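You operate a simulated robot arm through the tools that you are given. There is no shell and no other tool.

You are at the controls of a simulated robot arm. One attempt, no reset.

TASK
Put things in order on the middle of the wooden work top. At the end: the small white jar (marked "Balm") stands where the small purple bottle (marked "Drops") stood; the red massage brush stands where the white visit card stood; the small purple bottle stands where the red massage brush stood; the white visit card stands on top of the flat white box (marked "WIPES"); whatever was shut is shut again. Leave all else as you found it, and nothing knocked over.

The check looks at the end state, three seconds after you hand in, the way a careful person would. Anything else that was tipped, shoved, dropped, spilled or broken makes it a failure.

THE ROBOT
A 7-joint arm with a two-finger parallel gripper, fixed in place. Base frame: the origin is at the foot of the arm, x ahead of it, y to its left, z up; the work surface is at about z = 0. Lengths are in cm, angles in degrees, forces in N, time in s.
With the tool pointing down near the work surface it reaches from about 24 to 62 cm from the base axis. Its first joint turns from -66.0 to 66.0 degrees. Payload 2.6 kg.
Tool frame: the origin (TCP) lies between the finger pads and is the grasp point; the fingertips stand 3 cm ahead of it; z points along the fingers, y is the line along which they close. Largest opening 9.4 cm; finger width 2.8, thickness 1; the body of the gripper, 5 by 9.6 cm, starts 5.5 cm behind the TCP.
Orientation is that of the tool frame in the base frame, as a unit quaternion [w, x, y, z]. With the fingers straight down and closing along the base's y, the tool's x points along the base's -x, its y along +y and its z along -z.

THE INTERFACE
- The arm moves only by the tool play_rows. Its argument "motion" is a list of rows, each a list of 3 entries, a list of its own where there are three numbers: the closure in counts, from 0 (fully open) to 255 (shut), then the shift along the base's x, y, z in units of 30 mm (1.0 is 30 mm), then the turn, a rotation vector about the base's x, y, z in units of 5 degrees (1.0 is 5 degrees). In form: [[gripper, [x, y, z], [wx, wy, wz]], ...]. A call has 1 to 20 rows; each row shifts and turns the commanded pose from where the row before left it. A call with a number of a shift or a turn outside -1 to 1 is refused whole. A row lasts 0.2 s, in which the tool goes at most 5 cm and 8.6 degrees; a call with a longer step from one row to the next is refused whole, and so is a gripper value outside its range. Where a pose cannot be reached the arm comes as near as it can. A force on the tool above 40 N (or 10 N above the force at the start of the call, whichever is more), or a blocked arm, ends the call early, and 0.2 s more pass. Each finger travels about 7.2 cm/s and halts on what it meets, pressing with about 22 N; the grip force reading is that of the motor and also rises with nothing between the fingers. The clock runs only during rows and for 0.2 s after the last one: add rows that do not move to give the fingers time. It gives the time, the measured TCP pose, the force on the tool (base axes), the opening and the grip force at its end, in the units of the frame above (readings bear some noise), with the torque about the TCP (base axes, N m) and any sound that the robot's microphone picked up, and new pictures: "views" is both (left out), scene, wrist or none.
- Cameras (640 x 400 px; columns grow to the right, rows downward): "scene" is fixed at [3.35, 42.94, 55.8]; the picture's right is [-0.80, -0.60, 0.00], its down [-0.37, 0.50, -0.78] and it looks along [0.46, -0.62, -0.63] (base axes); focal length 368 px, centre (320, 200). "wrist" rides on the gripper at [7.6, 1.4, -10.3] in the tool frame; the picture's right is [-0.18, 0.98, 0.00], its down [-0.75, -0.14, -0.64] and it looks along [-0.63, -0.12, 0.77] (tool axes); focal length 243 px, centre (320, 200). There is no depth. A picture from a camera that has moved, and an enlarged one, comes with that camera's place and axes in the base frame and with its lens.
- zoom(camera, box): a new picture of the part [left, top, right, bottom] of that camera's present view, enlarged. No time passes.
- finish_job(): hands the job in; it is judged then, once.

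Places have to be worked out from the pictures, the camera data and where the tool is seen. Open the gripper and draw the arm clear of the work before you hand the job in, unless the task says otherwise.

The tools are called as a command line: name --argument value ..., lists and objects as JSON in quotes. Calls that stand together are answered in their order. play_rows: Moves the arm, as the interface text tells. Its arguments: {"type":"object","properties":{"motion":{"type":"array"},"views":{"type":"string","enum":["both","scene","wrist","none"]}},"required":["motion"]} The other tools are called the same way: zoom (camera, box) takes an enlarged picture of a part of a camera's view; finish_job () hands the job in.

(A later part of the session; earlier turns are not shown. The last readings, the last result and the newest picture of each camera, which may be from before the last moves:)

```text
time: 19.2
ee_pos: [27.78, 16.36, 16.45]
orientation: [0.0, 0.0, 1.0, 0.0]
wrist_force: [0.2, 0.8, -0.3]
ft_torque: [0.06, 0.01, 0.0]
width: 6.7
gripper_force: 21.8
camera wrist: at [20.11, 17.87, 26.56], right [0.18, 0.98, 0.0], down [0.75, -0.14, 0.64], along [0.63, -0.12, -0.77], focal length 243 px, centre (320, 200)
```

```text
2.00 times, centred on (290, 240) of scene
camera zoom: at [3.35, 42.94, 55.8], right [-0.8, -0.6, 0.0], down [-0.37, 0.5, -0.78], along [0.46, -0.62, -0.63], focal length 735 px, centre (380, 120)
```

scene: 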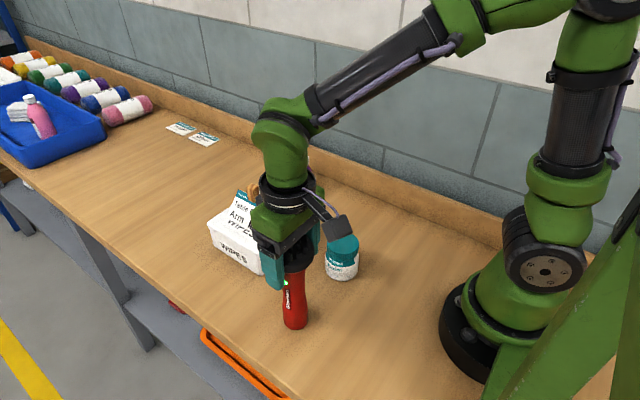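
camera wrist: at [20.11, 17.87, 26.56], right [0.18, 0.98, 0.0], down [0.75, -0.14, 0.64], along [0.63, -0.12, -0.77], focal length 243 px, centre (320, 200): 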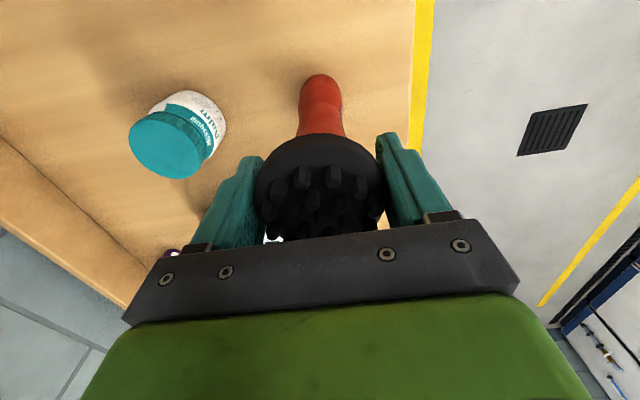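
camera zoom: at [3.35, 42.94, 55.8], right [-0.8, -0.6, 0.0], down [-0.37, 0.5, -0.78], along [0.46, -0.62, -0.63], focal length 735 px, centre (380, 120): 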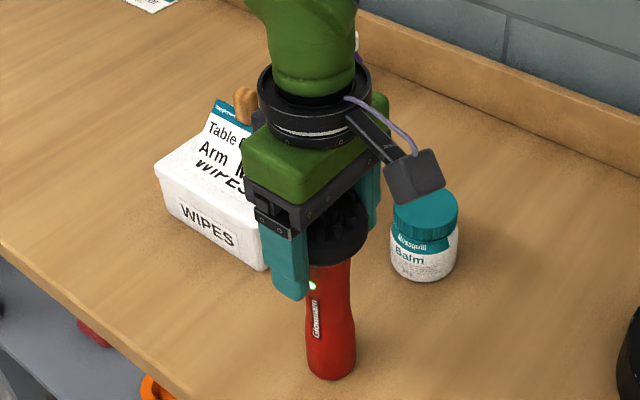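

The head is held at width 6.7. I lift slowly and check that the brush hangs upright.

play_rows --motion '[[255, [0, 0, 0.1], [0, 0, 0]], [255, [0, 0, 0.2], [0, 0, 0]], [255, [0, 0, 0.3], [0, 0, 0]], [255, [0, 0, 0.4], [0, 0, 0]], [255, [0, 0, 0.2], [0, 0, 0]], [255, [0, 0, 0], [0, 0, 0]]]' --views "both"

zoom --camera "scene" --box '[220, 140, 360, 340]'

```text
time: 20.6
ee_pos: [27.83, 16.46, 20.0]
orientation: [0.0, 0.0, 1.0, 0.0]
wrist_force: [0.2, -0.1, -3.3]
ft_torque: [-0.05, 0.04, -0.01]
width: 6.72
gripper_force: 21.9
camera wrist: at [20.11, 17.89, 30.16], right [0.18, 0.98, 0.0], down [0.75, -0.14, 0.64], along [0.63, -0.12, -0.77], focal length 243 px, centre (320, 200)
```

scene: 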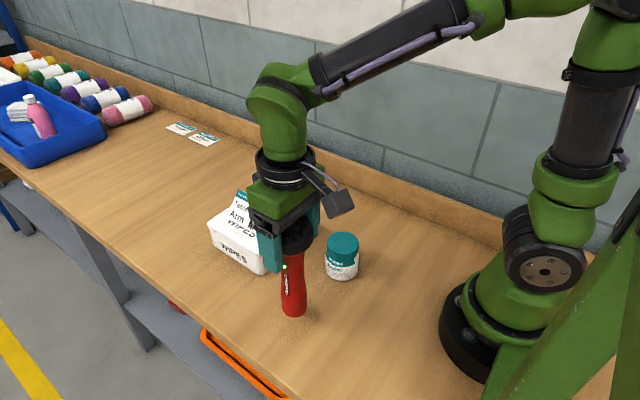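
wrist: 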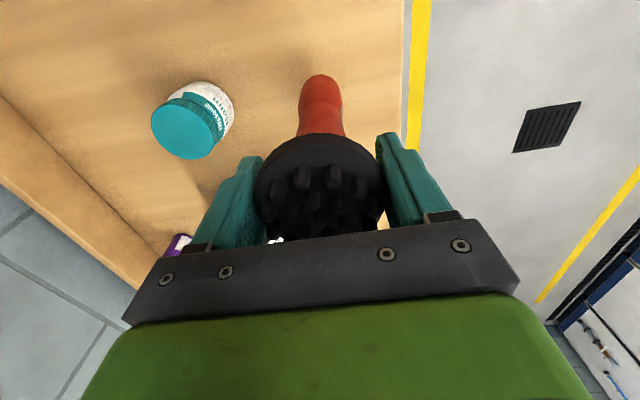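

```text
2.00 times, centred on (290, 240) of scene
camera zoom: at [3.35, 42.95, 55.8], right [-0.8, -0.6, 0.0], down [-0.37, 0.5, -0.78], along [0.46, -0.62, -0.63], focal length 735 px, centre (380, 120)
```

zoom: 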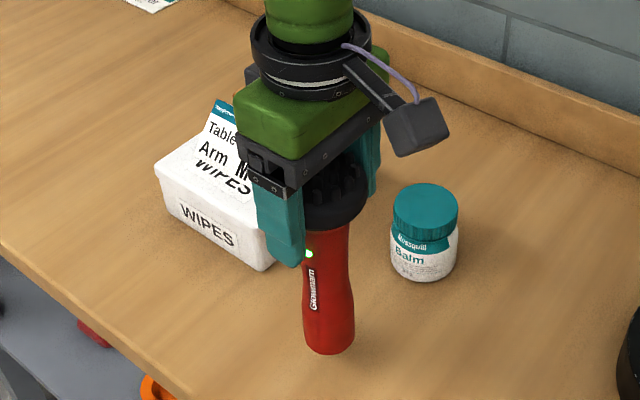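

The brush hangs upright (3.3 N weight). I lift it well above the jar and carry it over to the card's former place.

play_rows --motion '[[255, [0, 0, 0.4], [0, 0, 0]], [255, [0, 0, 0.8], [0, 0, 0]], [255, [0, 0, 0.8], [0, 0, 0]], [255, [0, 0, 0.5], [0, 0, 0]], [255, [0.0425, -0.301, 0], [0, 0, 0]], [255, [0.085, -0.602, 0], [0, 0, 0]], [255, [0.1062, -0.7522, 0], [0, 0, 0]], [255, [0.1062, -0.7522, 0], [0, 0, 0]], [255, [0.1062, -0.7522, 0], [0, 0, 0]], [255, [0.1062, -0.7522, 0], [0, 0, 0]], [255, [0.1062, -0.7522, 0], [0, 0, 0]], [255, [0.1062, -0.7522, 0], [0, 0, 0]], [255, [0.1062, -0.7522, 0], [0, 0, 0]], [255, [0.1062, -0.7522, 0], [0, 0, 0]], [255, [0.1062, -0.7522, 0], [0, 0, 0]], [255, [0.1062, -0.7522, 0], [0, 0, 0]], [255, [0.085, -0.602, 0], [0, 0, 0]], [255, [0.0425, -0.301, 0], [0, 0, 0]], [255, [0, 0, 0], [0, 0, 0]], [255, [0, 0, 0], [0, 0, 0]]]' --views "both"

```text
time: 24.8
ee_pos: [31.77, -11.63, 27.53]
orientation: [0.001, 0.0, 1.0, -0.001]
wrist_force: [-0.6, 0.0, -2.8]
ft_torque: [0.04, -0.03, -0.05]
width: 6.72
gripper_force: 22.0
camera wrist: at [24.11, -10.18, 37.63], right [0.18, 0.98, 0.0], down [0.75, -0.14, 0.64], along [0.63, -0.12, -0.77], focal length 243 px, centre (320, 200)
```

scene: 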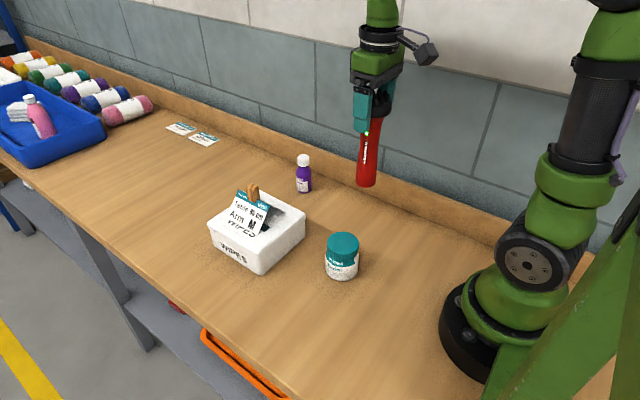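
wrist: 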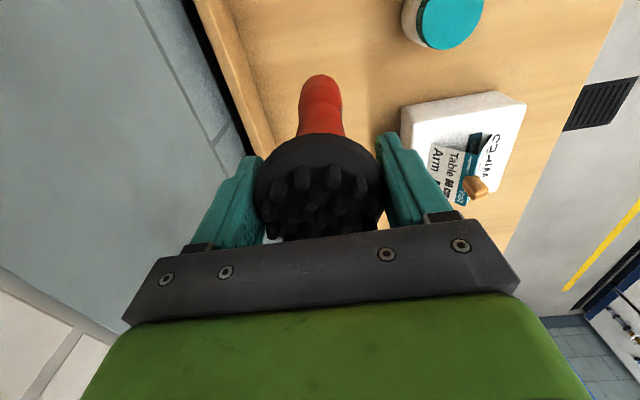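

The brush is above the card's former place. I lower it to about 1 cm above the top.

play_rows --motion '[[255, [0, 0, -0.3], [0, 0, 0]], [255, [0, 0, -0.6], [0, 0, 0]], [255, [0, 0, -0.7], [0, 0, 0]], [255, [0, 0, -0.7], [0, 0, 0]], [255, [0, 0, -0.6], [0, 0, 0]], [255, [0, 0, -0.35], [0, 0, 0]], [255, [0, 0, -0.1], [0, 0, 0]], [255, [0, 0, 0], [0, 0, 0]]]' --views "both"

zoom --camera "scene" --box '[310, 130, 420, 250]'

```text
time: 26.6
ee_pos: [31.67, -11.67, 17.46]
orientation: [0.0, 0.0, 1.0, 0.0]
wrist_force: [-0.2, -0.4, -3.2]
ft_torque: [-0.01, 0.04, 0.03]
width: 6.7
gripper_force: 22.1
camera wrist: at [24.07, -10.18, 27.54], right [0.18, 0.98, 0.0], down [0.75, -0.14, 0.64], along [0.63, -0.12, -0.77], focal length 243 px, centre (320, 200)
```

scene: 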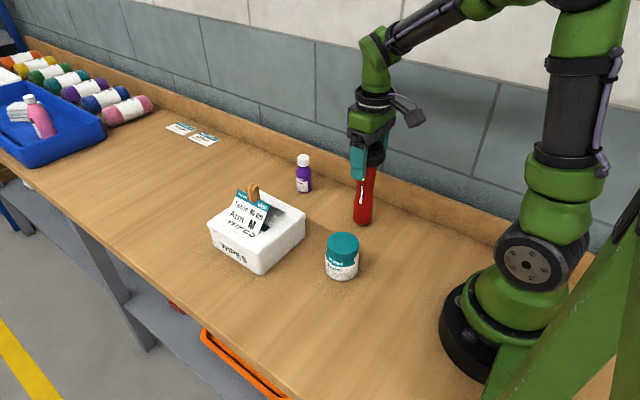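
wrist: 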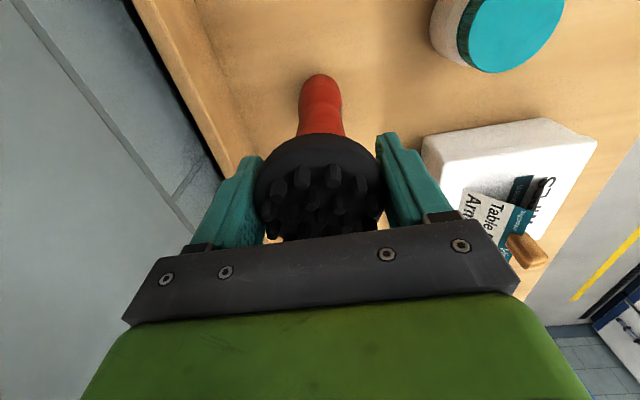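

```text
3.33 times, centred on (365, 190) of scene
camera zoom: at [3.35, 42.94, 55.8], right [-0.8, -0.6, 0.0], down [-0.37, 0.5, -0.78], along [0.46, -0.62, -0.63], focal length 1225 px, centre (170, 233)
```

zoom: 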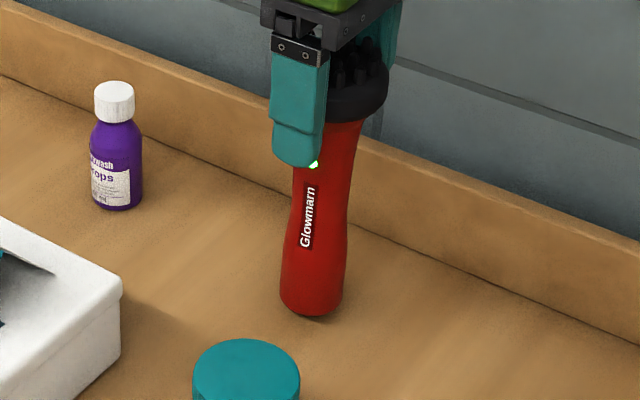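

The brush base is about 1 cm above the top at about (32, -11.8), right over the card's former place. I lower the last bit gently.

play_rows --motion '[[255, [0, 0, -0.12], [0, 0, 0]], [255, [0, 0, -0.12], [0, 0, 0]], [255, [0, 0, -0.06], [0, 0, 0]], [255, [0, 0, 0], [0, 0, 0]]]' --views "none"

```text
time: 27.6
ee_pos: [31.74, -11.47, 16.52]
orientation: [0.0, 0.001, 1.0, 0.0]
wrist_force: [0.2, -0.3, -3.8]
ft_torque: [-0.02, -0.01, 0.0]
width: 6.69
gripper_force: 22.0
```

Not yet in contact at z 16.5, with the weight still hanging. I step down in small amounts.

play_rows --motion '[[255, [0, 0, -0.03], [0, 0, 0]], [255, [0, 0, -0.02], [0, 0, 0]], [255, [0, 0, 0], [0, 0, 0]]]' --views "none"

```text
time: 28.4
ee_pos: [31.75, -11.55, 16.42]
orientation: [0.0, 0.0, 1.0, 0.0]
wrist_force: [-1.7, 0.9, 4.4]
ft_torque: [0.01, 0.31, -0.05]
width: 6.68
gripper_force: 22.5
```

Contact is made (force went from -3.5 to +4.4 N). I ease off a touch, then open the fingers and let the brush stand.

play_rows --motion '[[255, [0, 0, 0.02], [0, 0, 0]], [255, [0, 0, 0], [0, 0, 0]]]' --views "both"

zoom --camera "scene" --box '[310, 130, 420, 250]'

```text
time: 29.0
ee_pos: [31.76, -11.61, 16.38]
orientation: [0.0, 0.0, 1.0, 0.001]
wrist_force: [0.8, 0.0, -2.4]
ft_torque: [-0.04, -0.05, -0.02]
width: 6.71
gripper_force: 22.5
camera wrist: at [24.08, -10.15, 26.58], right [0.18, 0.98, 0.0], down [0.75, -0.14, 0.64], along [0.63, -0.12, -0.77], focal length 243 px, centre (320, 200)
```

scene: 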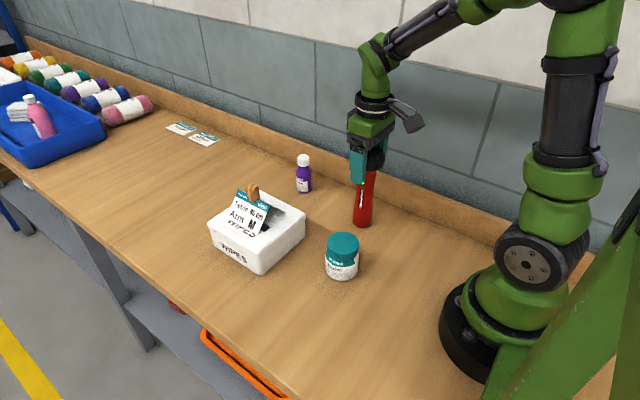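
wrist: 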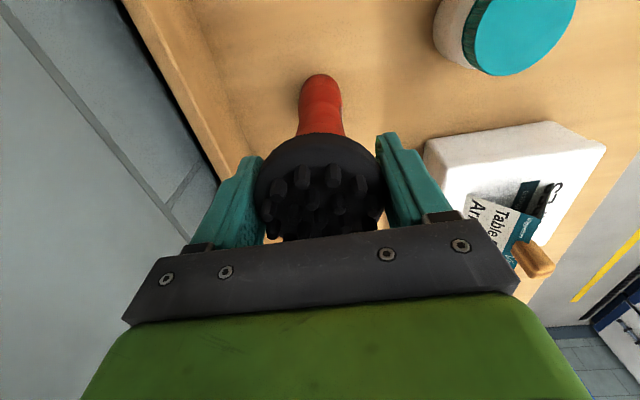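

```text
3.33 times, centred on (365, 190) of scene
camera zoom: at [3.35, 42.94, 55.8], right [-0.8, -0.6, 0.0], down [-0.37, 0.5, -0.78], along [0.46, -0.62, -0.63], focal length 1225 px, centre (170, 233)
```

zoom: 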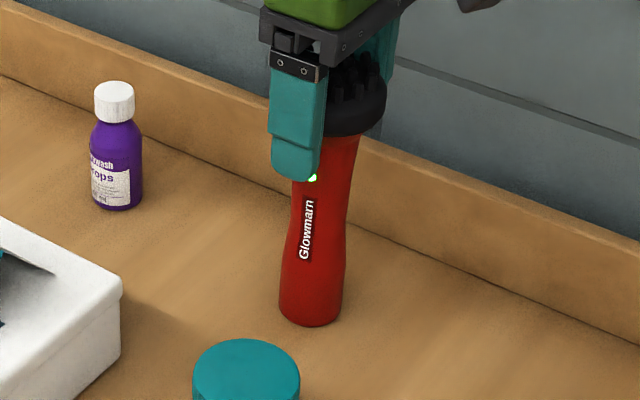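

The brush is essentially at rest on the top and upright. I press down a hair and open the fingers gradually.

play_rows --motion '[[255, [0, 0, -0.01], [0, 0, 0]], [65, [0, 0, 0], [0, 0, 0]], [50, [0, 0, 0], [0, 0, 0]], [25, [0, 0, 0], [0, 0, 0]], [0, [0, 0, 0], [0, 0, 0]], [0, [0, 0, 0], [0, 0, 0]]]' --views "both"

zoom --camera "scene" --box '[310, 130, 420, 250]'

```text
time: 30.4
ee_pos: [31.68, -11.53, 16.38]
orientation: [0.0, 0.0, 1.0, 0.0]
wrist_force: [-0.2, 0.7, -0.8]
ft_torque: [-0.01, 0.0, -0.01]
width: 9.43
gripper_force: 0.1
camera wrist: at [24.09, -10.14, 26.58], right [0.18, 0.98, 0.0], down [0.75, -0.14, 0.64], along [0.63, -0.12, -0.77], focal length 243 px, centre (320, 200)
```

scene: 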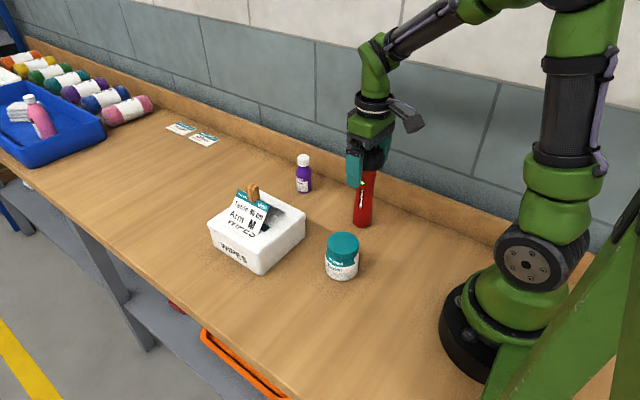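
wrist: 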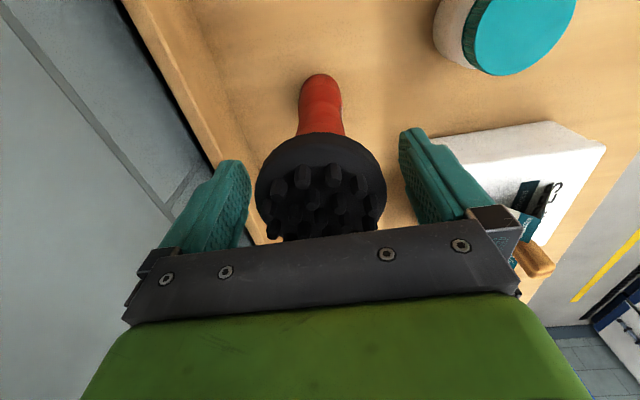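

```text
3.33 times, centred on (365, 190) of scene
camera zoom: at [3.35, 42.94, 55.8], right [-0.8, -0.6, 0.0], down [-0.37, 0.5, -0.78], along [0.46, -0.62, -0.63], focal length 1225 px, centre (170, 233)
```

zoom: 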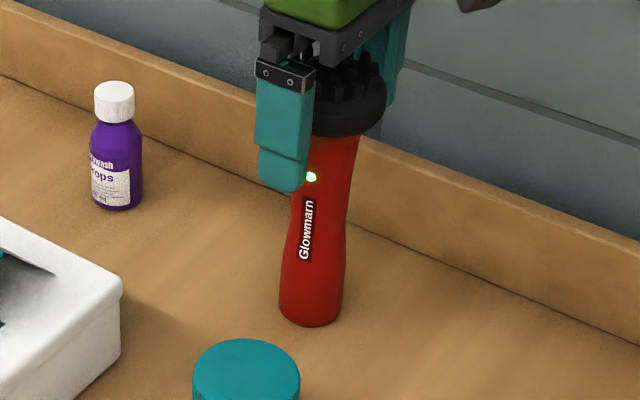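

The brush stands alone. I rise straight up clear of the bristles, then go over to the purple bottle at about (50.4, -13.8).

play_rows --motion '[[0, [0, 0, 0.4], [0, 0, 0]], [0, [0, 0, 0.7], [0, 0, 0]], [0, [0, 0, 0.8], [0, 0, 0]], [0, [0, 0, 0.8], [0, 0, 0]], [0, [0, 0, 0.7], [0, 0, 0]], [0, [0, 0, 0.4], [0, 0, 0]], [0, [0.4, -0.05, 0], [0, 0, 0]], [0, [0.8, -0.1, 0], [0, 0, 0]], [0, [1, -0.12, 0], [0, 0, 0]], [0, [1, -0.12, 0], [0, 0, 0]], [0, [1, -0.12, 0], [0, 0, 0]], [0, [1, -0.12, -0.2], [0, 0, 0]], [0, [0.7, -0.08, -0.5], [0, 0, 0]], [0, [0.33, -0.04, -0.8], [0, 0, 0]], [0, [0, 0, -0.5], [0, 0, 0]], [0, [0, 0, 0], [0, 0, 0]]]' --views "both"

zoom --camera "wrist" --box '[220, 30, 430, 230]'

zoom --camera "scene" --box '[210, 110, 410, 300]'

```text
time: 33.8
ee_pos: [50.34, -13.79, 21.85]
orientation: [0.0, 0.0, 1.0, 0.0]
wrist_force: [-0.3, 0.3, 0.3]
ft_torque: [0.02, 0.01, 0.0]
width: 9.42
gripper_force: 0.0
camera wrist: at [42.78, -12.43, 32.01], right [0.18, 0.98, 0.0], down [0.75, -0.14, 0.64], along [0.63, -0.12, -0.77], focal length 243 px, centre (320, 200)
```

scene: 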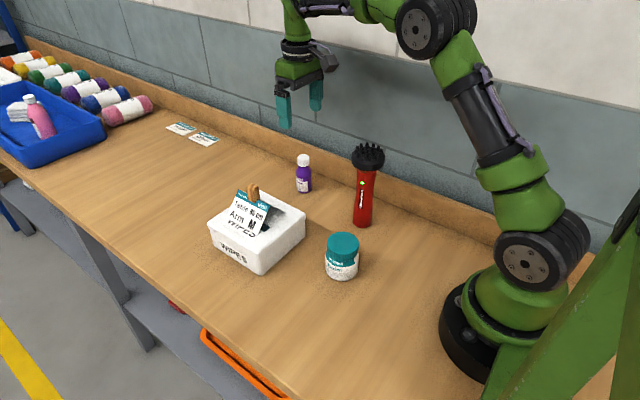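
wrist: 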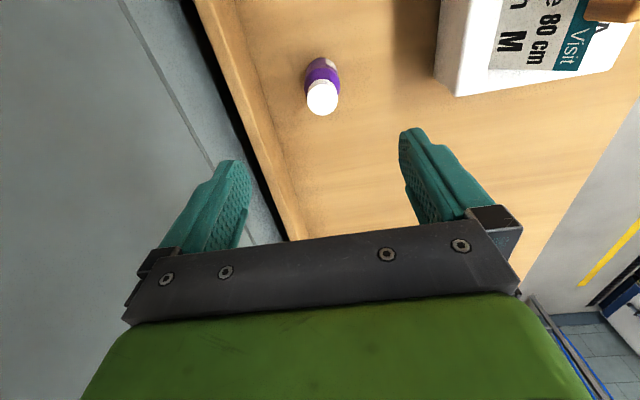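

```text
2.00 times, centred on (325, 130) of wrist
camera zoom: at [42.78, -12.43, 32.01], right [0.18, 0.98, 0.0], down [0.75, -0.14, 0.64], along [0.63, -0.12, -0.77], focal length 485 px, centre (310, 340)
```

zoom: 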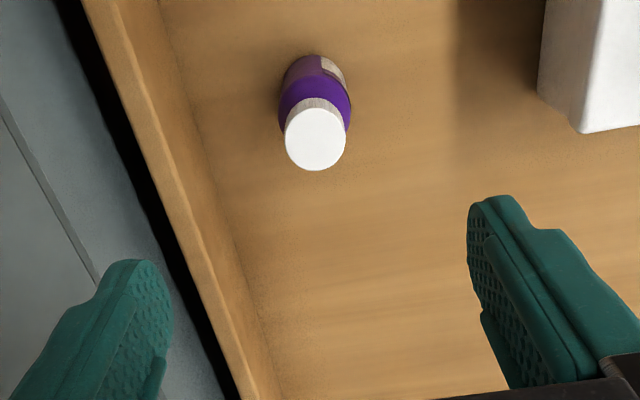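

```text
2.11 times, centred on (310, 205) of scene
camera zoom: at [3.35, 42.94, 55.8], right [-0.8, -0.6, 0.0], down [-0.37, 0.5, -0.78], along [0.46, -0.62, -0.63], focal length 774 px, centre (341, 190)
```

zoom: 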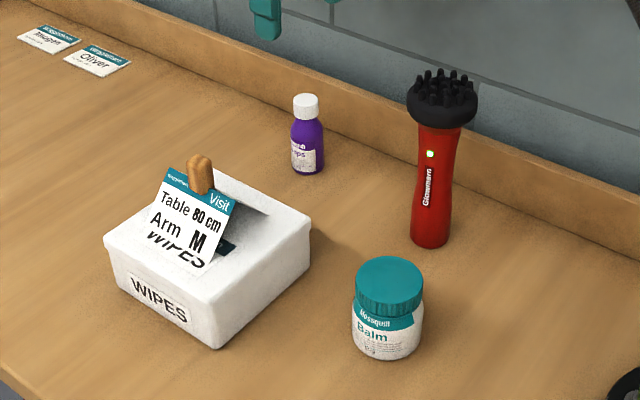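

The bottle is at about (50.2, -13.6) by combining both cameras. I lower to just above its cap and check the alignment.

play_rows --motion '[[0, [-0.03, 0.05, -0.4], [0, 0, 0]], [0, [0, 0, -0.8], [0, 0, 0]], [0, [0, 0, -0.8], [0, 0, 0]], [0, [0, 0, -0.5], [0, 0, 0]], [0, [0, 0, -0.3], [0, 0, 0]], [0, [0, 0, 0], [0, 0, 0]]]' --views "both"

zoom --camera "wrist" --box '[220, 30, 430, 230]'

zoom --camera "scene" --box '[260, 120, 350, 210]'

```text
time: 35.2
ee_pos: [50.33, -13.61, 13.32]
orientation: [0.001, 0.0, 1.0, -0.001]
wrist_force: [0.2, 1.1, -0.3]
ft_torque: [-0.01, 0.02, -0.03]
width: 9.43
gripper_force: 0.0
camera wrist: at [42.69, -12.26, 23.54], right [0.18, 0.98, 0.0], down [0.75, -0.14, 0.64], along [0.63, -0.12, -0.77], focal length 243 px, centre (320, 200)
```

scene: 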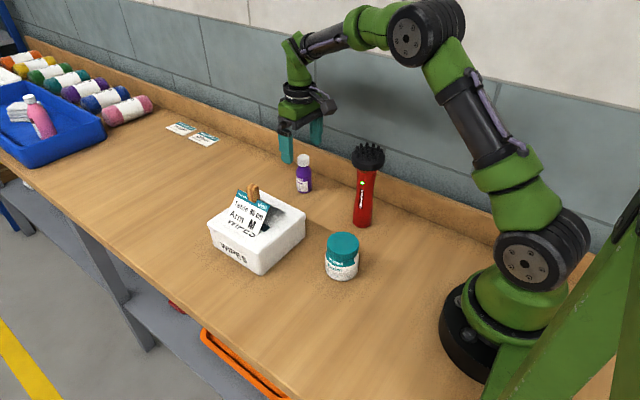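
wrist: 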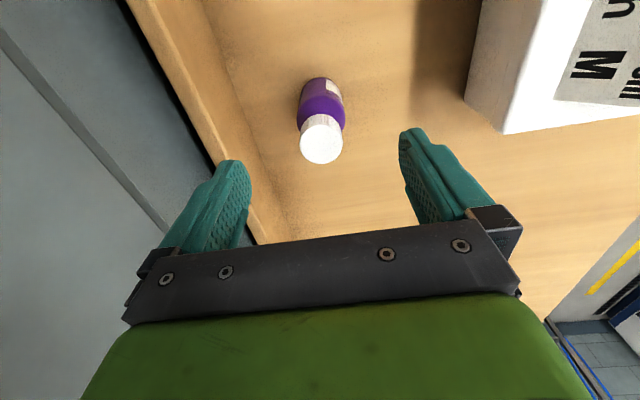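

```text
2.00 times, centred on (325, 130) of wrist
camera zoom: at [42.69, -12.26, 23.54], right [0.18, 0.98, 0.0], down [0.75, -0.14, 0.64], along [0.63, -0.12, -0.77], focal length 485 px, centre (310, 340)
```

zoom: 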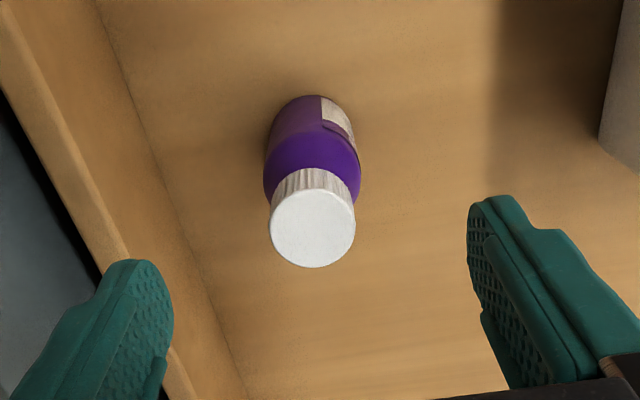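

```text
4.44 times, centred on (305, 165) of scene
camera zoom: at [3.35, 42.94, 55.8], right [-0.8, -0.6, 0.0], down [-0.37, 0.5, -0.78], along [0.46, -0.62, -0.63], focal length 1633 px, centre (387, 356)
```

zoom: 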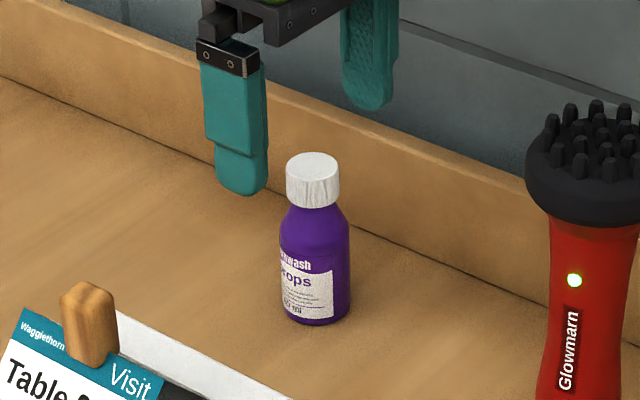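

Triangulating the cap gives about (49.9, -13.6, 9.1), so I shift -0.35 in x. I then lower around the bottle body to TCP z about 4.8, which keeps the gripper body above the cap.

play_rows --motion '[[0, [-0.11, 0.01, -0.2], [0, 0, 0]], [0, [0, 0, -0.6], [0, 0, 0]], [0, [0, 0, -0.7], [0, 0, 0]], [0, [0, 0, -0.6], [0, 0, 0]], [0, [0, 0, -0.5], [0, 0, 0]], [0, [0, 0, -0.25], [0, 0, 0]], [0, [0, 0, 0], [0, 0, 0]]]' --views "both"

zoom --camera "wrist" --box '[220, 60, 430, 240]'

zoom --camera "scene" --box '[260, 120, 350, 210]'

```text
time: 36.8
ee_pos: [49.99, -13.58, 4.82]
orientation: [-0.001, 0.0, 1.0, -0.001]
wrist_force: [0.1, 0.3, 0.7]
ft_torque: [-0.01, 0.01, -0.01]
width: 9.41
gripper_force: 0.1
camera wrist: at [42.31, -12.23, 15.01], right [0.18, 0.98, 0.0], down [0.75, -0.14, 0.64], along [0.63, -0.12, -0.77], focal length 243 px, centre (320, 200)
```

scene: 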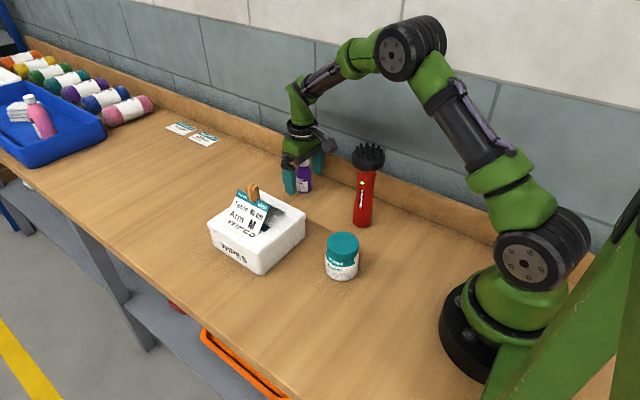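
wrist: 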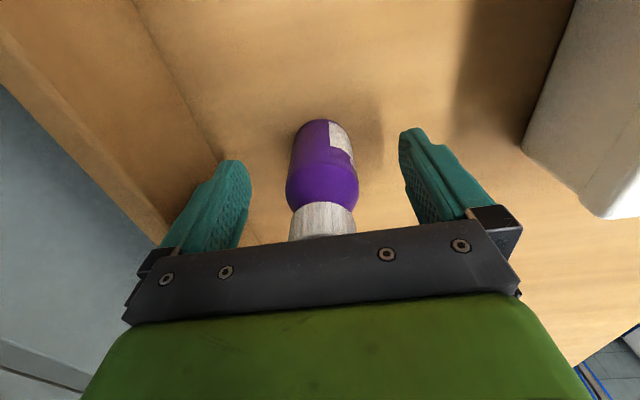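

```text
2.22 times, centred on (325, 150) of wrist
camera zoom: at [42.31, -12.23, 15.01], right [0.18, 0.98, 0.0], down [0.75, -0.14, 0.64], along [0.63, -0.12, -0.77], focal length 539 px, centre (309, 311)
```

zoom: 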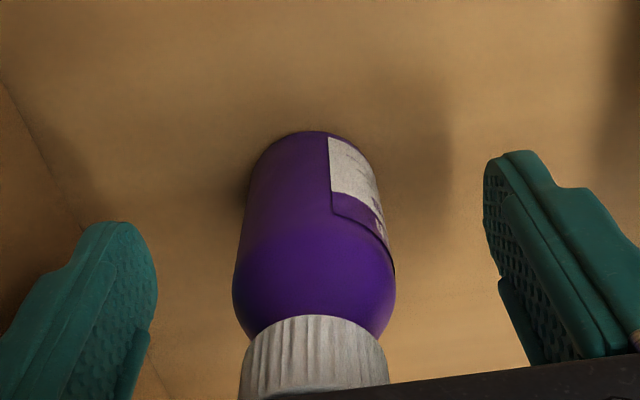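

```text
4.44 times, centred on (305, 165) of scene
camera zoom: at [3.35, 42.94, 55.8], right [-0.8, -0.6, 0.0], down [-0.37, 0.5, -0.78], along [0.46, -0.62, -0.63], focal length 1633 px, centre (387, 356)
```

zoom: 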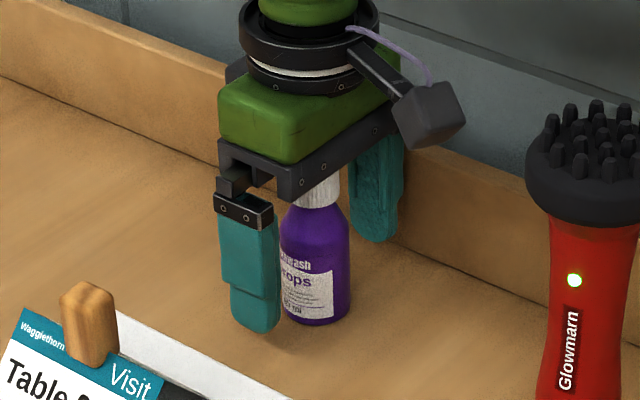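

The bottle is centred between the fingers with the cap clear below the gripper body. I close on the bottle body.

play_rows --motion '[[80, [0, 0, 0], [0, 0, 0]], [125, [0, 0, 0], [0, 0, 0]], [145, [0, 0, 0], [0, 0, 0]], [165, [0, 0, 0], [0, 0, 0]], [255, [0, 0, 0], [0, 0, 0]], [255, [0, 0, 0], [0, 0, 0]]]' --views "both"

```text
time: 38.2
ee_pos: [50.07, -13.7, 5.01]
orientation: [-0.001, 0.0, 1.0, 0.0]
wrist_force: [0.1, 0.1, 0.6]
ft_torque: [-0.01, -0.01, 0.0]
width: 3.65
gripper_force: 21.4
camera wrist: at [42.31, -12.22, 15.03], right [0.18, 0.98, 0.0], down [0.75, -0.14, 0.64], along [0.63, -0.12, -0.77], focal length 243 px, centre (320, 200)
```

scene: 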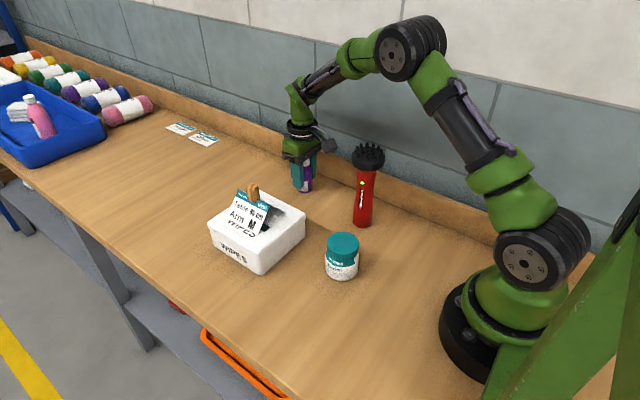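
wrist: 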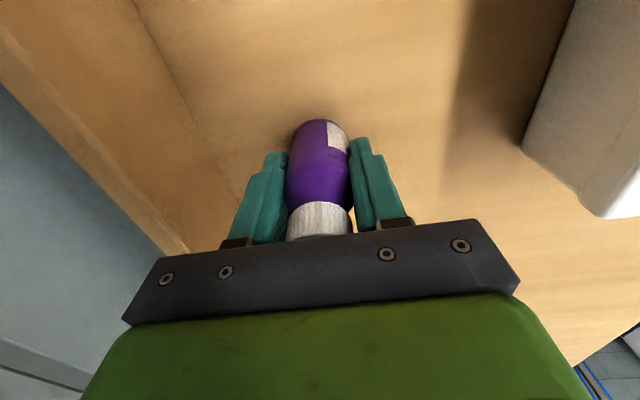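

The bottle is held (width 3.65). I lift it straight up.

play_rows --motion '[[255, [0, 0, 0.1], [0, 0, 0]], [255, [0, 0, 0.3], [0, 0, 0]], [255, [0, 0, 0.6], [0, 0, 0]], [255, [0, 0, 0.8], [0, 0, 0]], [255, [0, 0, 0.9], [0, 0, 0]], [255, [0, 0, 0.9], [0, 0, 0]], [255, [0, 0, 0.8], [0, 0, 0]], [255, [0, 0, 0.6], [0, 0, 0]], [255, [0, 0, 0.35], [0, 0, 0]], [255, [0, 0, 0], [0, 0, 0]]]' --views "both"

```text
time: 40.4
ee_pos: [50.02, -13.61, 20.82]
orientation: [0.0, 0.0, 1.0, 0.0]
wrist_force: [-0.3, -0.7, -1.7]
ft_torque: [0.01, 0.01, 0.0]
width: 3.66
gripper_force: 22.4
camera wrist: at [42.33, -12.29, 31.08], right [0.18, 0.98, 0.0], down [0.75, -0.14, 0.64], along [0.63, -0.12, -0.77], focal length 243 px, centre (320, 200)
```

scene: 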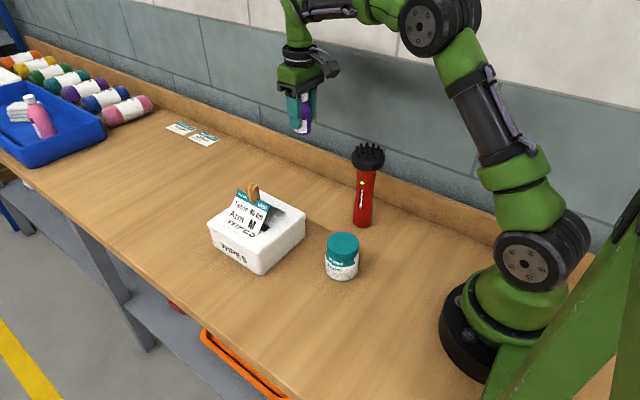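
wrist: 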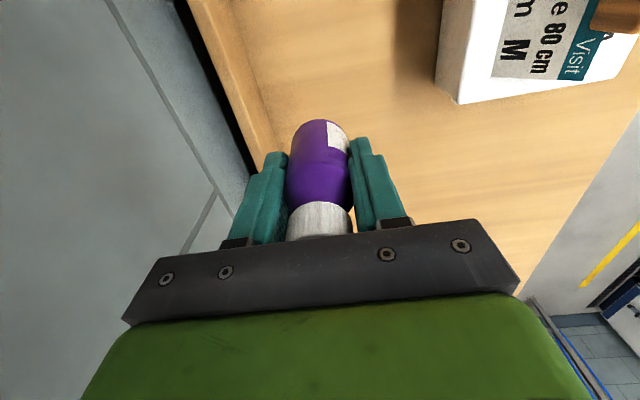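

The bottle is up and steady. I carry it to the brush's former place at about (28.1, 16.4), passing well clear of the box and the card.

play_rows --motion '[[255, [-0.203, 0.2778, 0], [0, 0, 0]], [255, [-0.4059, 0.5556, 0], [0, 0, 0]], [255, [-0.5074, 0.6945, 0], [0, 0, 0]], [255, [-0.5074, 0.6945, 0], [0, 0, 0]], [255, [-0.5074, 0.6945, 0], [0, 0, 0]], [255, [-0.5074, 0.6945, 0], [0, 0, 0]], [255, [-0.5074, 0.6945, 0], [0, 0, 0]], [255, [-0.5074, 0.6945, 0], [0, 0, 0]], [255, [-0.5074, 0.6945, 0], [0, 0, 0]], [255, [-0.5074, 0.6945, 0], [0, 0, 0]], [255, [-0.5074, 0.6945, 0], [0, 0, 0]], [255, [-0.5074, 0.6945, 0], [0, 0, 0]], [255, [-0.5074, 0.6945, 0], [0, 0, 0]], [255, [-0.5074, 0.6945, 0], [0, 0, 0]], [255, [-0.4059, 0.5556, 0], [0, 0, 0]], [255, [-0.203, 0.2778, 0], [0, 0, 0]], [255, [0, 0, 0], [0, 0, 0]]]' --views "both"

```text
time: 44.0
ee_pos: [28.09, 16.33, 20.95]
orientation: [0.001, 0.0, 1.0, 0.0]
wrist_force: [-0.9, -1.0, -0.2]
ft_torque: [0.02, 0.02, -0.01]
width: 3.67
gripper_force: 21.6
camera wrist: at [20.38, 17.76, 31.1], right [0.18, 0.98, 0.0], down [0.75, -0.14, 0.64], along [0.63, -0.12, -0.77], focal length 243 px, centre (320, 200)
```

scene: 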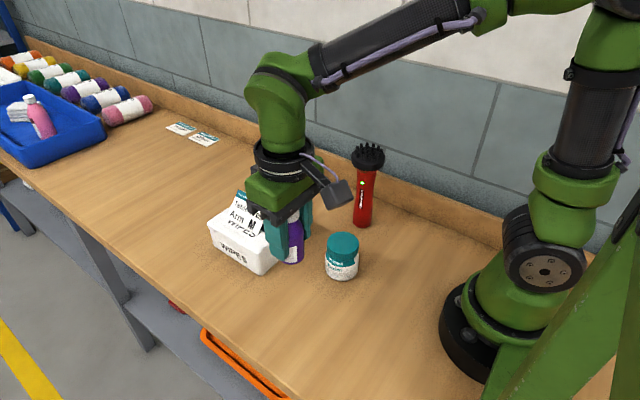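
wrist: 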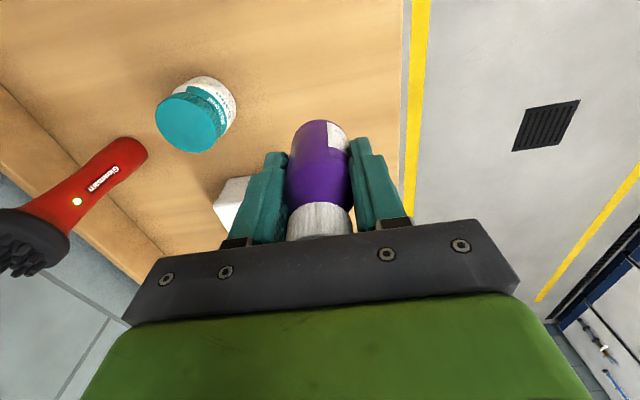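

The bottle is over the brush's former place. I lower it to about 1 cm above the top.

play_rows --motion '[[255, [0, 0.01, -0.3], [0, 0, 0]], [255, [0, 0, -0.6], [0, 0, 0]], [255, [0, 0, -0.8], [0, 0, 0]], [255, [0, 0, -0.8], [0, 0, 0]], [255, [0, 0, -0.8], [0, 0, 0]], [255, [0, 0, -0.7], [0, 0, 0]], [255, [0, 0, -0.6], [0, 0, 0]], [255, [0, 0, -0.4], [0, 0, 0]], [255, [0, 0, 0], [0, 0, 0]]]' --views "both"

zoom --camera "scene" --box '[240, 210, 360, 340]'

```text
time: 46.0
ee_pos: [28.08, 16.36, 5.83]
orientation: [0.0, 0.001, 1.0, 0.001]
wrist_force: [-0.1, -0.2, -0.8]
ft_torque: [0.01, 0.0, -0.03]
width: 3.67
gripper_force: 22.6
camera wrist: at [20.41, 17.7, 16.05], right [0.18, 0.98, 0.0], down [0.75, -0.14, 0.64], along [0.63, -0.12, -0.77], focal length 243 px, centre (320, 200)
```

scene: 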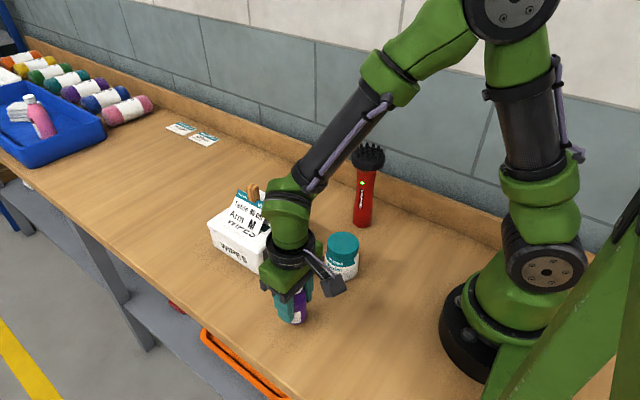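
wrist: 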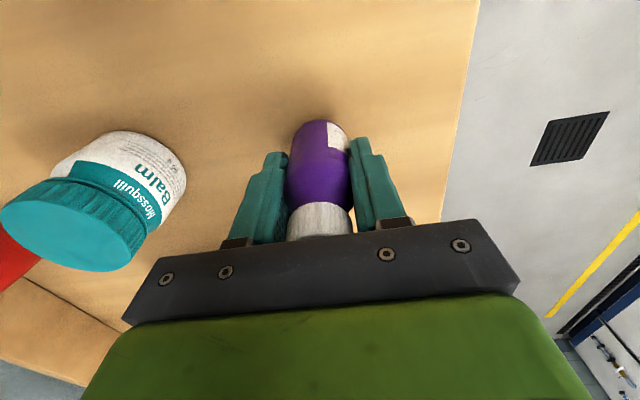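

```text
3.08 times, centred on (300, 275) of scene
camera zoom: at [3.35, 42.94, 55.8], right [-0.8, -0.6, 0.0], down [-0.37, 0.5, -0.78], along [0.46, -0.62, -0.63], focal length 1131 px, centre (382, -31)
```

zoom: 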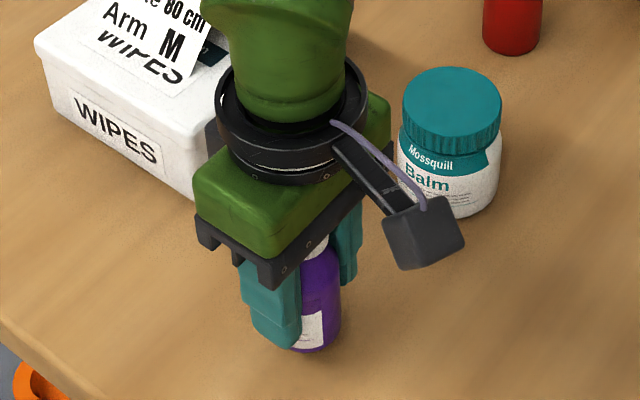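

The bottle hangs about 1 cm above the top in the right place. I lower it gently until contact.

play_rows --motion '[[255, [0, 0.02, -0.12], [0, 0, 0]], [255, [0, 0, -0.12], [0, 0, 0]], [255, [0, 0, -0.04], [0, 0, 0]], [255, [0, 0, 0], [0, 0, 0]]]' --views "none"

```text
time: 47.0
ee_pos: [28.21, 16.39, 5.13]
orientation: [0.0, 0.0, 1.0, 0.0]
wrist_force: [0.2, -0.3, -0.5]
ft_torque: [0.01, -0.02, -0.01]
width: 3.71
gripper_force: 21.8
```

No contact yet at z 5.1, so I step down slowly.

play_rows --motion '[[255, [0, 0, -0.04], [0, 0, 0]], [255, [0, 0, -0.03], [0, 0, 0]], [255, [0, 0, 0], [0, 0, 0]]]' --views "none"

```text
time: 47.8
ee_pos: [28.12, 16.39, 4.91]
orientation: [0.0, 0.0, 1.0, 0.001]
wrist_force: [1.0, -1.0, -1.1]
ft_torque: [0.01, 0.0, -0.05]
width: 3.67
gripper_force: 22.2
```

play_rows --motion '[[255, [0, 0, -0.03], [0, 0, 0]], [255, [0, 0, 0], [0, 0, 0]]]' --views "none"

```text
time: 48.4
ee_pos: [28.22, 16.44, 4.82]
orientation: [0.0, 0.0, 1.0, 0.0]
wrist_force: [-4.3, -2.0, 15.5]
ft_torque: [-0.11, 0.17, -0.02]
width: 3.67
gripper_force: 22.0
```

Contact is made (15 N). I ease off slightly before opening.

play_rows --motion '[[255, [0, 0, 0.022], [0, 0, 0]], [255, [0, 0, 0], [0, 0, 0]]]' --views "both"

zoom --camera "scene" --box '[240, 210, 360, 340]'

```text
time: 49.0
ee_pos: [28.18, 16.53, 4.95]
orientation: [0.001, -0.001, 1.0, 0.0]
wrist_force: [1.1, 0.5, 5.6]
ft_torque: [0.0, -0.04, 0.0]
width: 3.68
gripper_force: 21.5
camera wrist: at [20.44, 17.81, 15.02], right [0.18, 0.98, 0.0], down [0.75, -0.14, 0.64], along [0.63, -0.12, -0.77], focal length 243 px, centre (320, 200)
```

scene: 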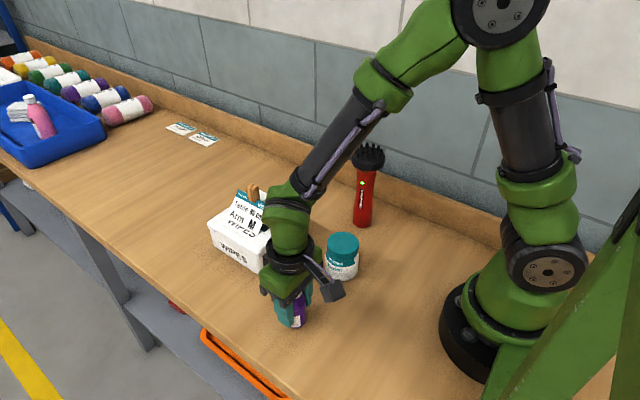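
wrist: 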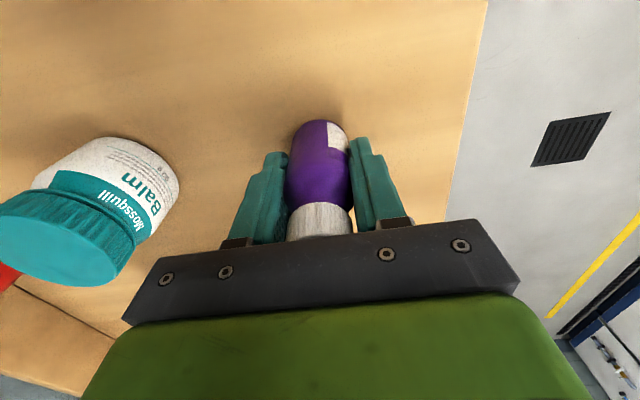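

```text
3.08 times, centred on (300, 275) of scene
camera zoom: at [3.34, 42.94, 55.8], right [-0.8, -0.6, 0.0], down [-0.37, 0.5, -0.78], along [0.46, -0.62, -0.63], focal length 1131 px, centre (382, -31)
```

zoom: 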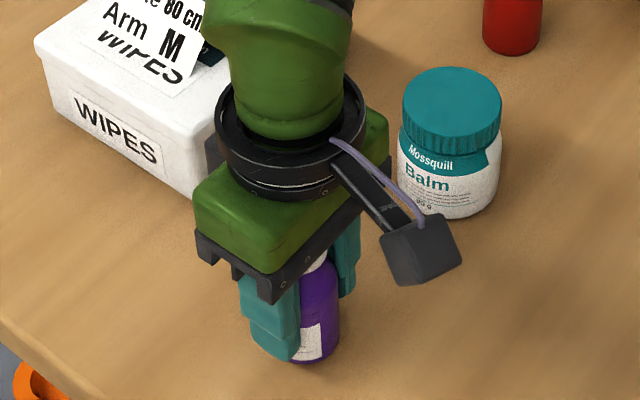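

The bottle stands on the top. I open gradually and rise straight up.

play_rows --motion '[[150, [0, 0, 0], [0, 0, 0]], [130, [0, 0, 0], [0, 0, 0]], [90, [0, 0, 0], [0, 0, 0]], [40, [0, 0, 0], [0, 0, 0]], [0, [0, 0, 0], [0, 0, 0]], [0, [0, 0, 0.2], [0, 0, 0]], [0, [0, 0, 0.6], [0, 0, 0]], [0, [0, 0, 0.8], [0, 0, 0]], [0, [0, 0, 0.8], [0, 0, 0]], [0, [0, 0, 0.8], [0, 0, 0]], [0, [0, 0, 0.8], [0, 0, 0]], [0, [0, 0, 0.4], [0, 0, 0]], [0, [0, 0, 0], [0, 0, 0]]]' --views "both"

zoom --camera "scene" --box '[240, 210, 360, 340]'

```text
time: 51.8
ee_pos: [28.16, 16.41, 17.92]
orientation: [0.0, -0.001, 1.0, 0.0]
wrist_force: [-0.4, 0.3, -0.6]
ft_torque: [0.01, 0.0, -0.03]
width: 9.39
gripper_force: 0.0
camera wrist: at [20.45, 17.79, 28.18], right [0.18, 0.98, 0.0], down [0.75, -0.14, 0.64], along [0.63, -0.12, -0.77], focal length 243 px, centre (320, 200)
```

scene: 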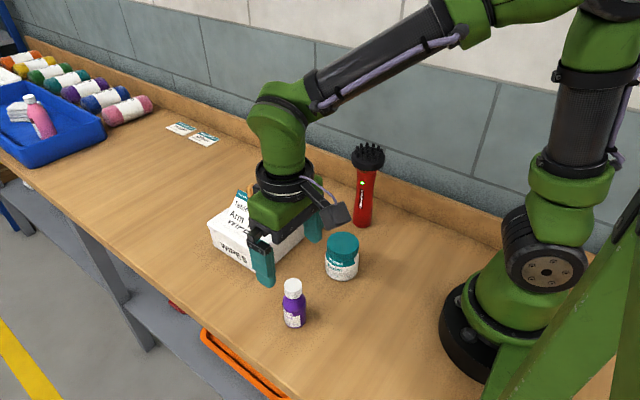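
wrist: 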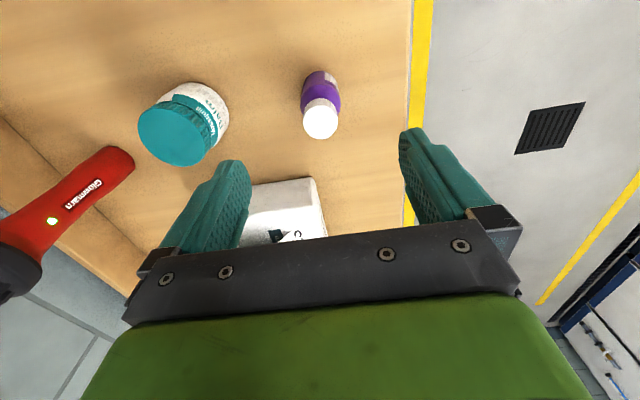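

```text
3.08 times, centred on (300, 275) of scene
camera zoom: at [3.35, 42.94, 55.8], right [-0.8, -0.6, 0.0], down [-0.37, 0.5, -0.78], along [0.46, -0.62, -0.63], focal length 1131 px, centre (382, -31)
```

zoom: 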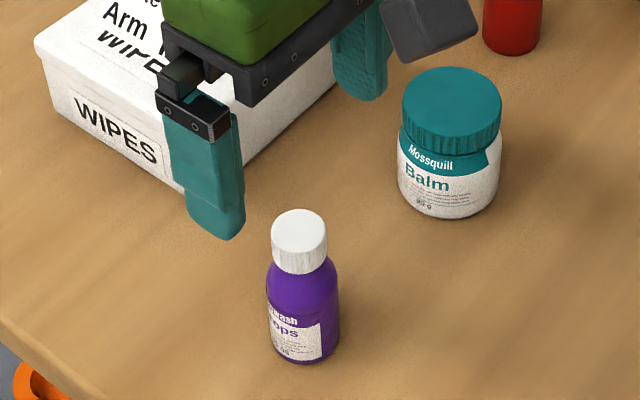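

The bottle stands where the brush stood. Now for the jar at about (28.2, 2.2), I move above it and check the alignment.

play_rows --motion '[[0, [0, -0.4, 0], [0, 0, 0]], [0, [0, -0.8, 0], [0, 0, 0]], [0, [0, -0.8, 0], [0, 0, 0]], [0, [0, -0.8, 0], [0, 0, 0]], [0, [0, -0.8, -0.2], [0, 0, 0]], [0, [0, -0.7, -0.5], [0, 0, 0]], [0, [0, -0.43, -0.5], [0, 0, 0]], [0, [0, 0, -0.3], [0, 0, 0]], [0, [0, 0, 0], [0, 0, 0]]]' --views "both"

zoom --camera "wrist" --box '[220, 30, 430, 230]'

zoom --camera "scene" --box '[280, 160, 400, 290]'

```text
time: 53.8
ee_pos: [28.06, 2.3, 13.43]
orientation: [0.0, 0.0, 1.0, -0.001]
wrist_force: [-0.6, 0.2, 0.5]
ft_torque: [0.03, -0.02, 0.02]
width: 9.4
gripper_force: 0.1
camera wrist: at [20.41, 3.61, 23.71], right [0.18, 0.98, 0.0], down [0.75, -0.14, 0.64], along [0.63, -0.12, -0.77], focal length 243 px, centre (320, 200)
```

scene: 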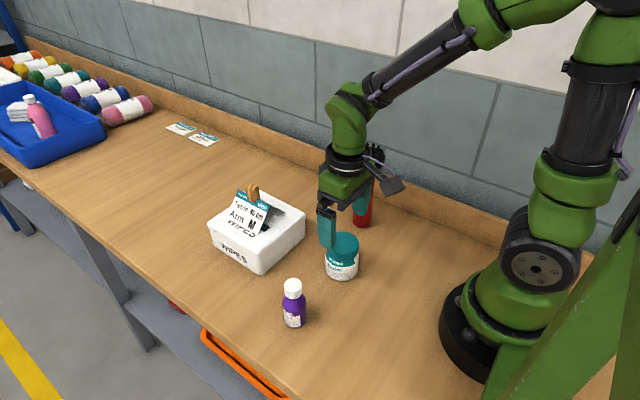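
wrist: 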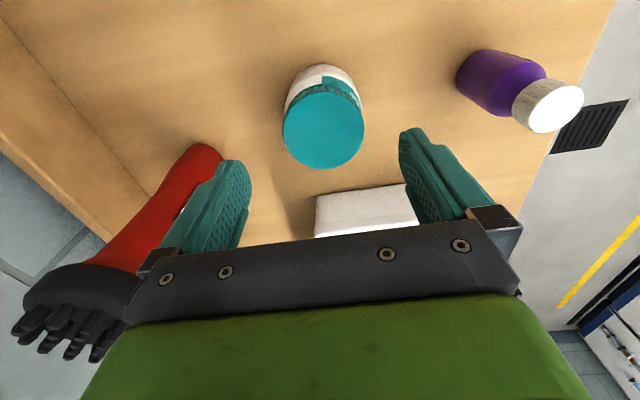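

```text
2.00 times, centred on (325, 130) of wrist
camera zoom: at [20.41, 3.61, 23.71], right [0.18, 0.98, 0.0], down [0.75, -0.14, 0.64], along [0.63, -0.12, -0.77], focal length 485 px, centre (310, 340)
```

zoom: 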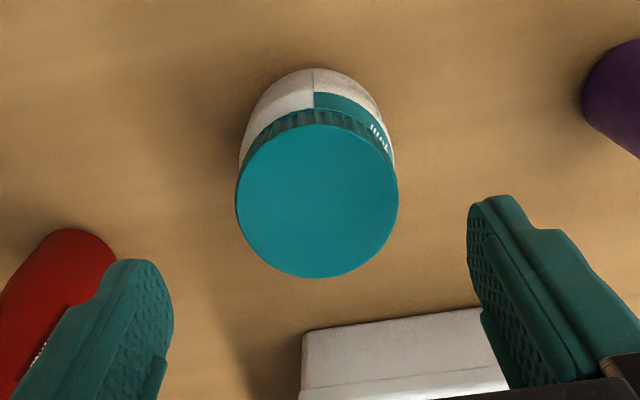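

```text
3.08 times, centred on (340, 225) of scene
camera zoom: at [3.35, 42.94, 55.8], right [-0.8, -0.6, 0.0], down [-0.37, 0.5, -0.78], along [0.46, -0.62, -0.63], focal length 1131 px, centre (258, 123)
```

zoom: 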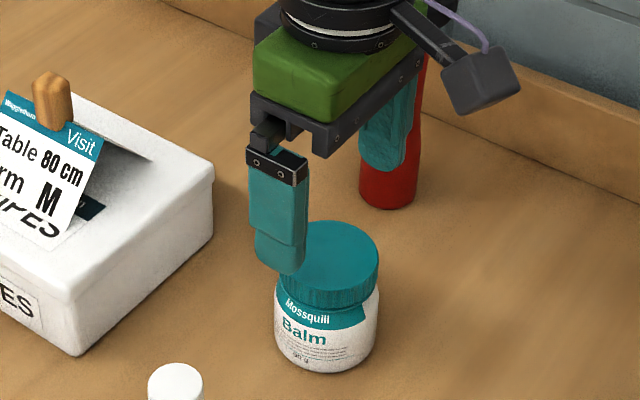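

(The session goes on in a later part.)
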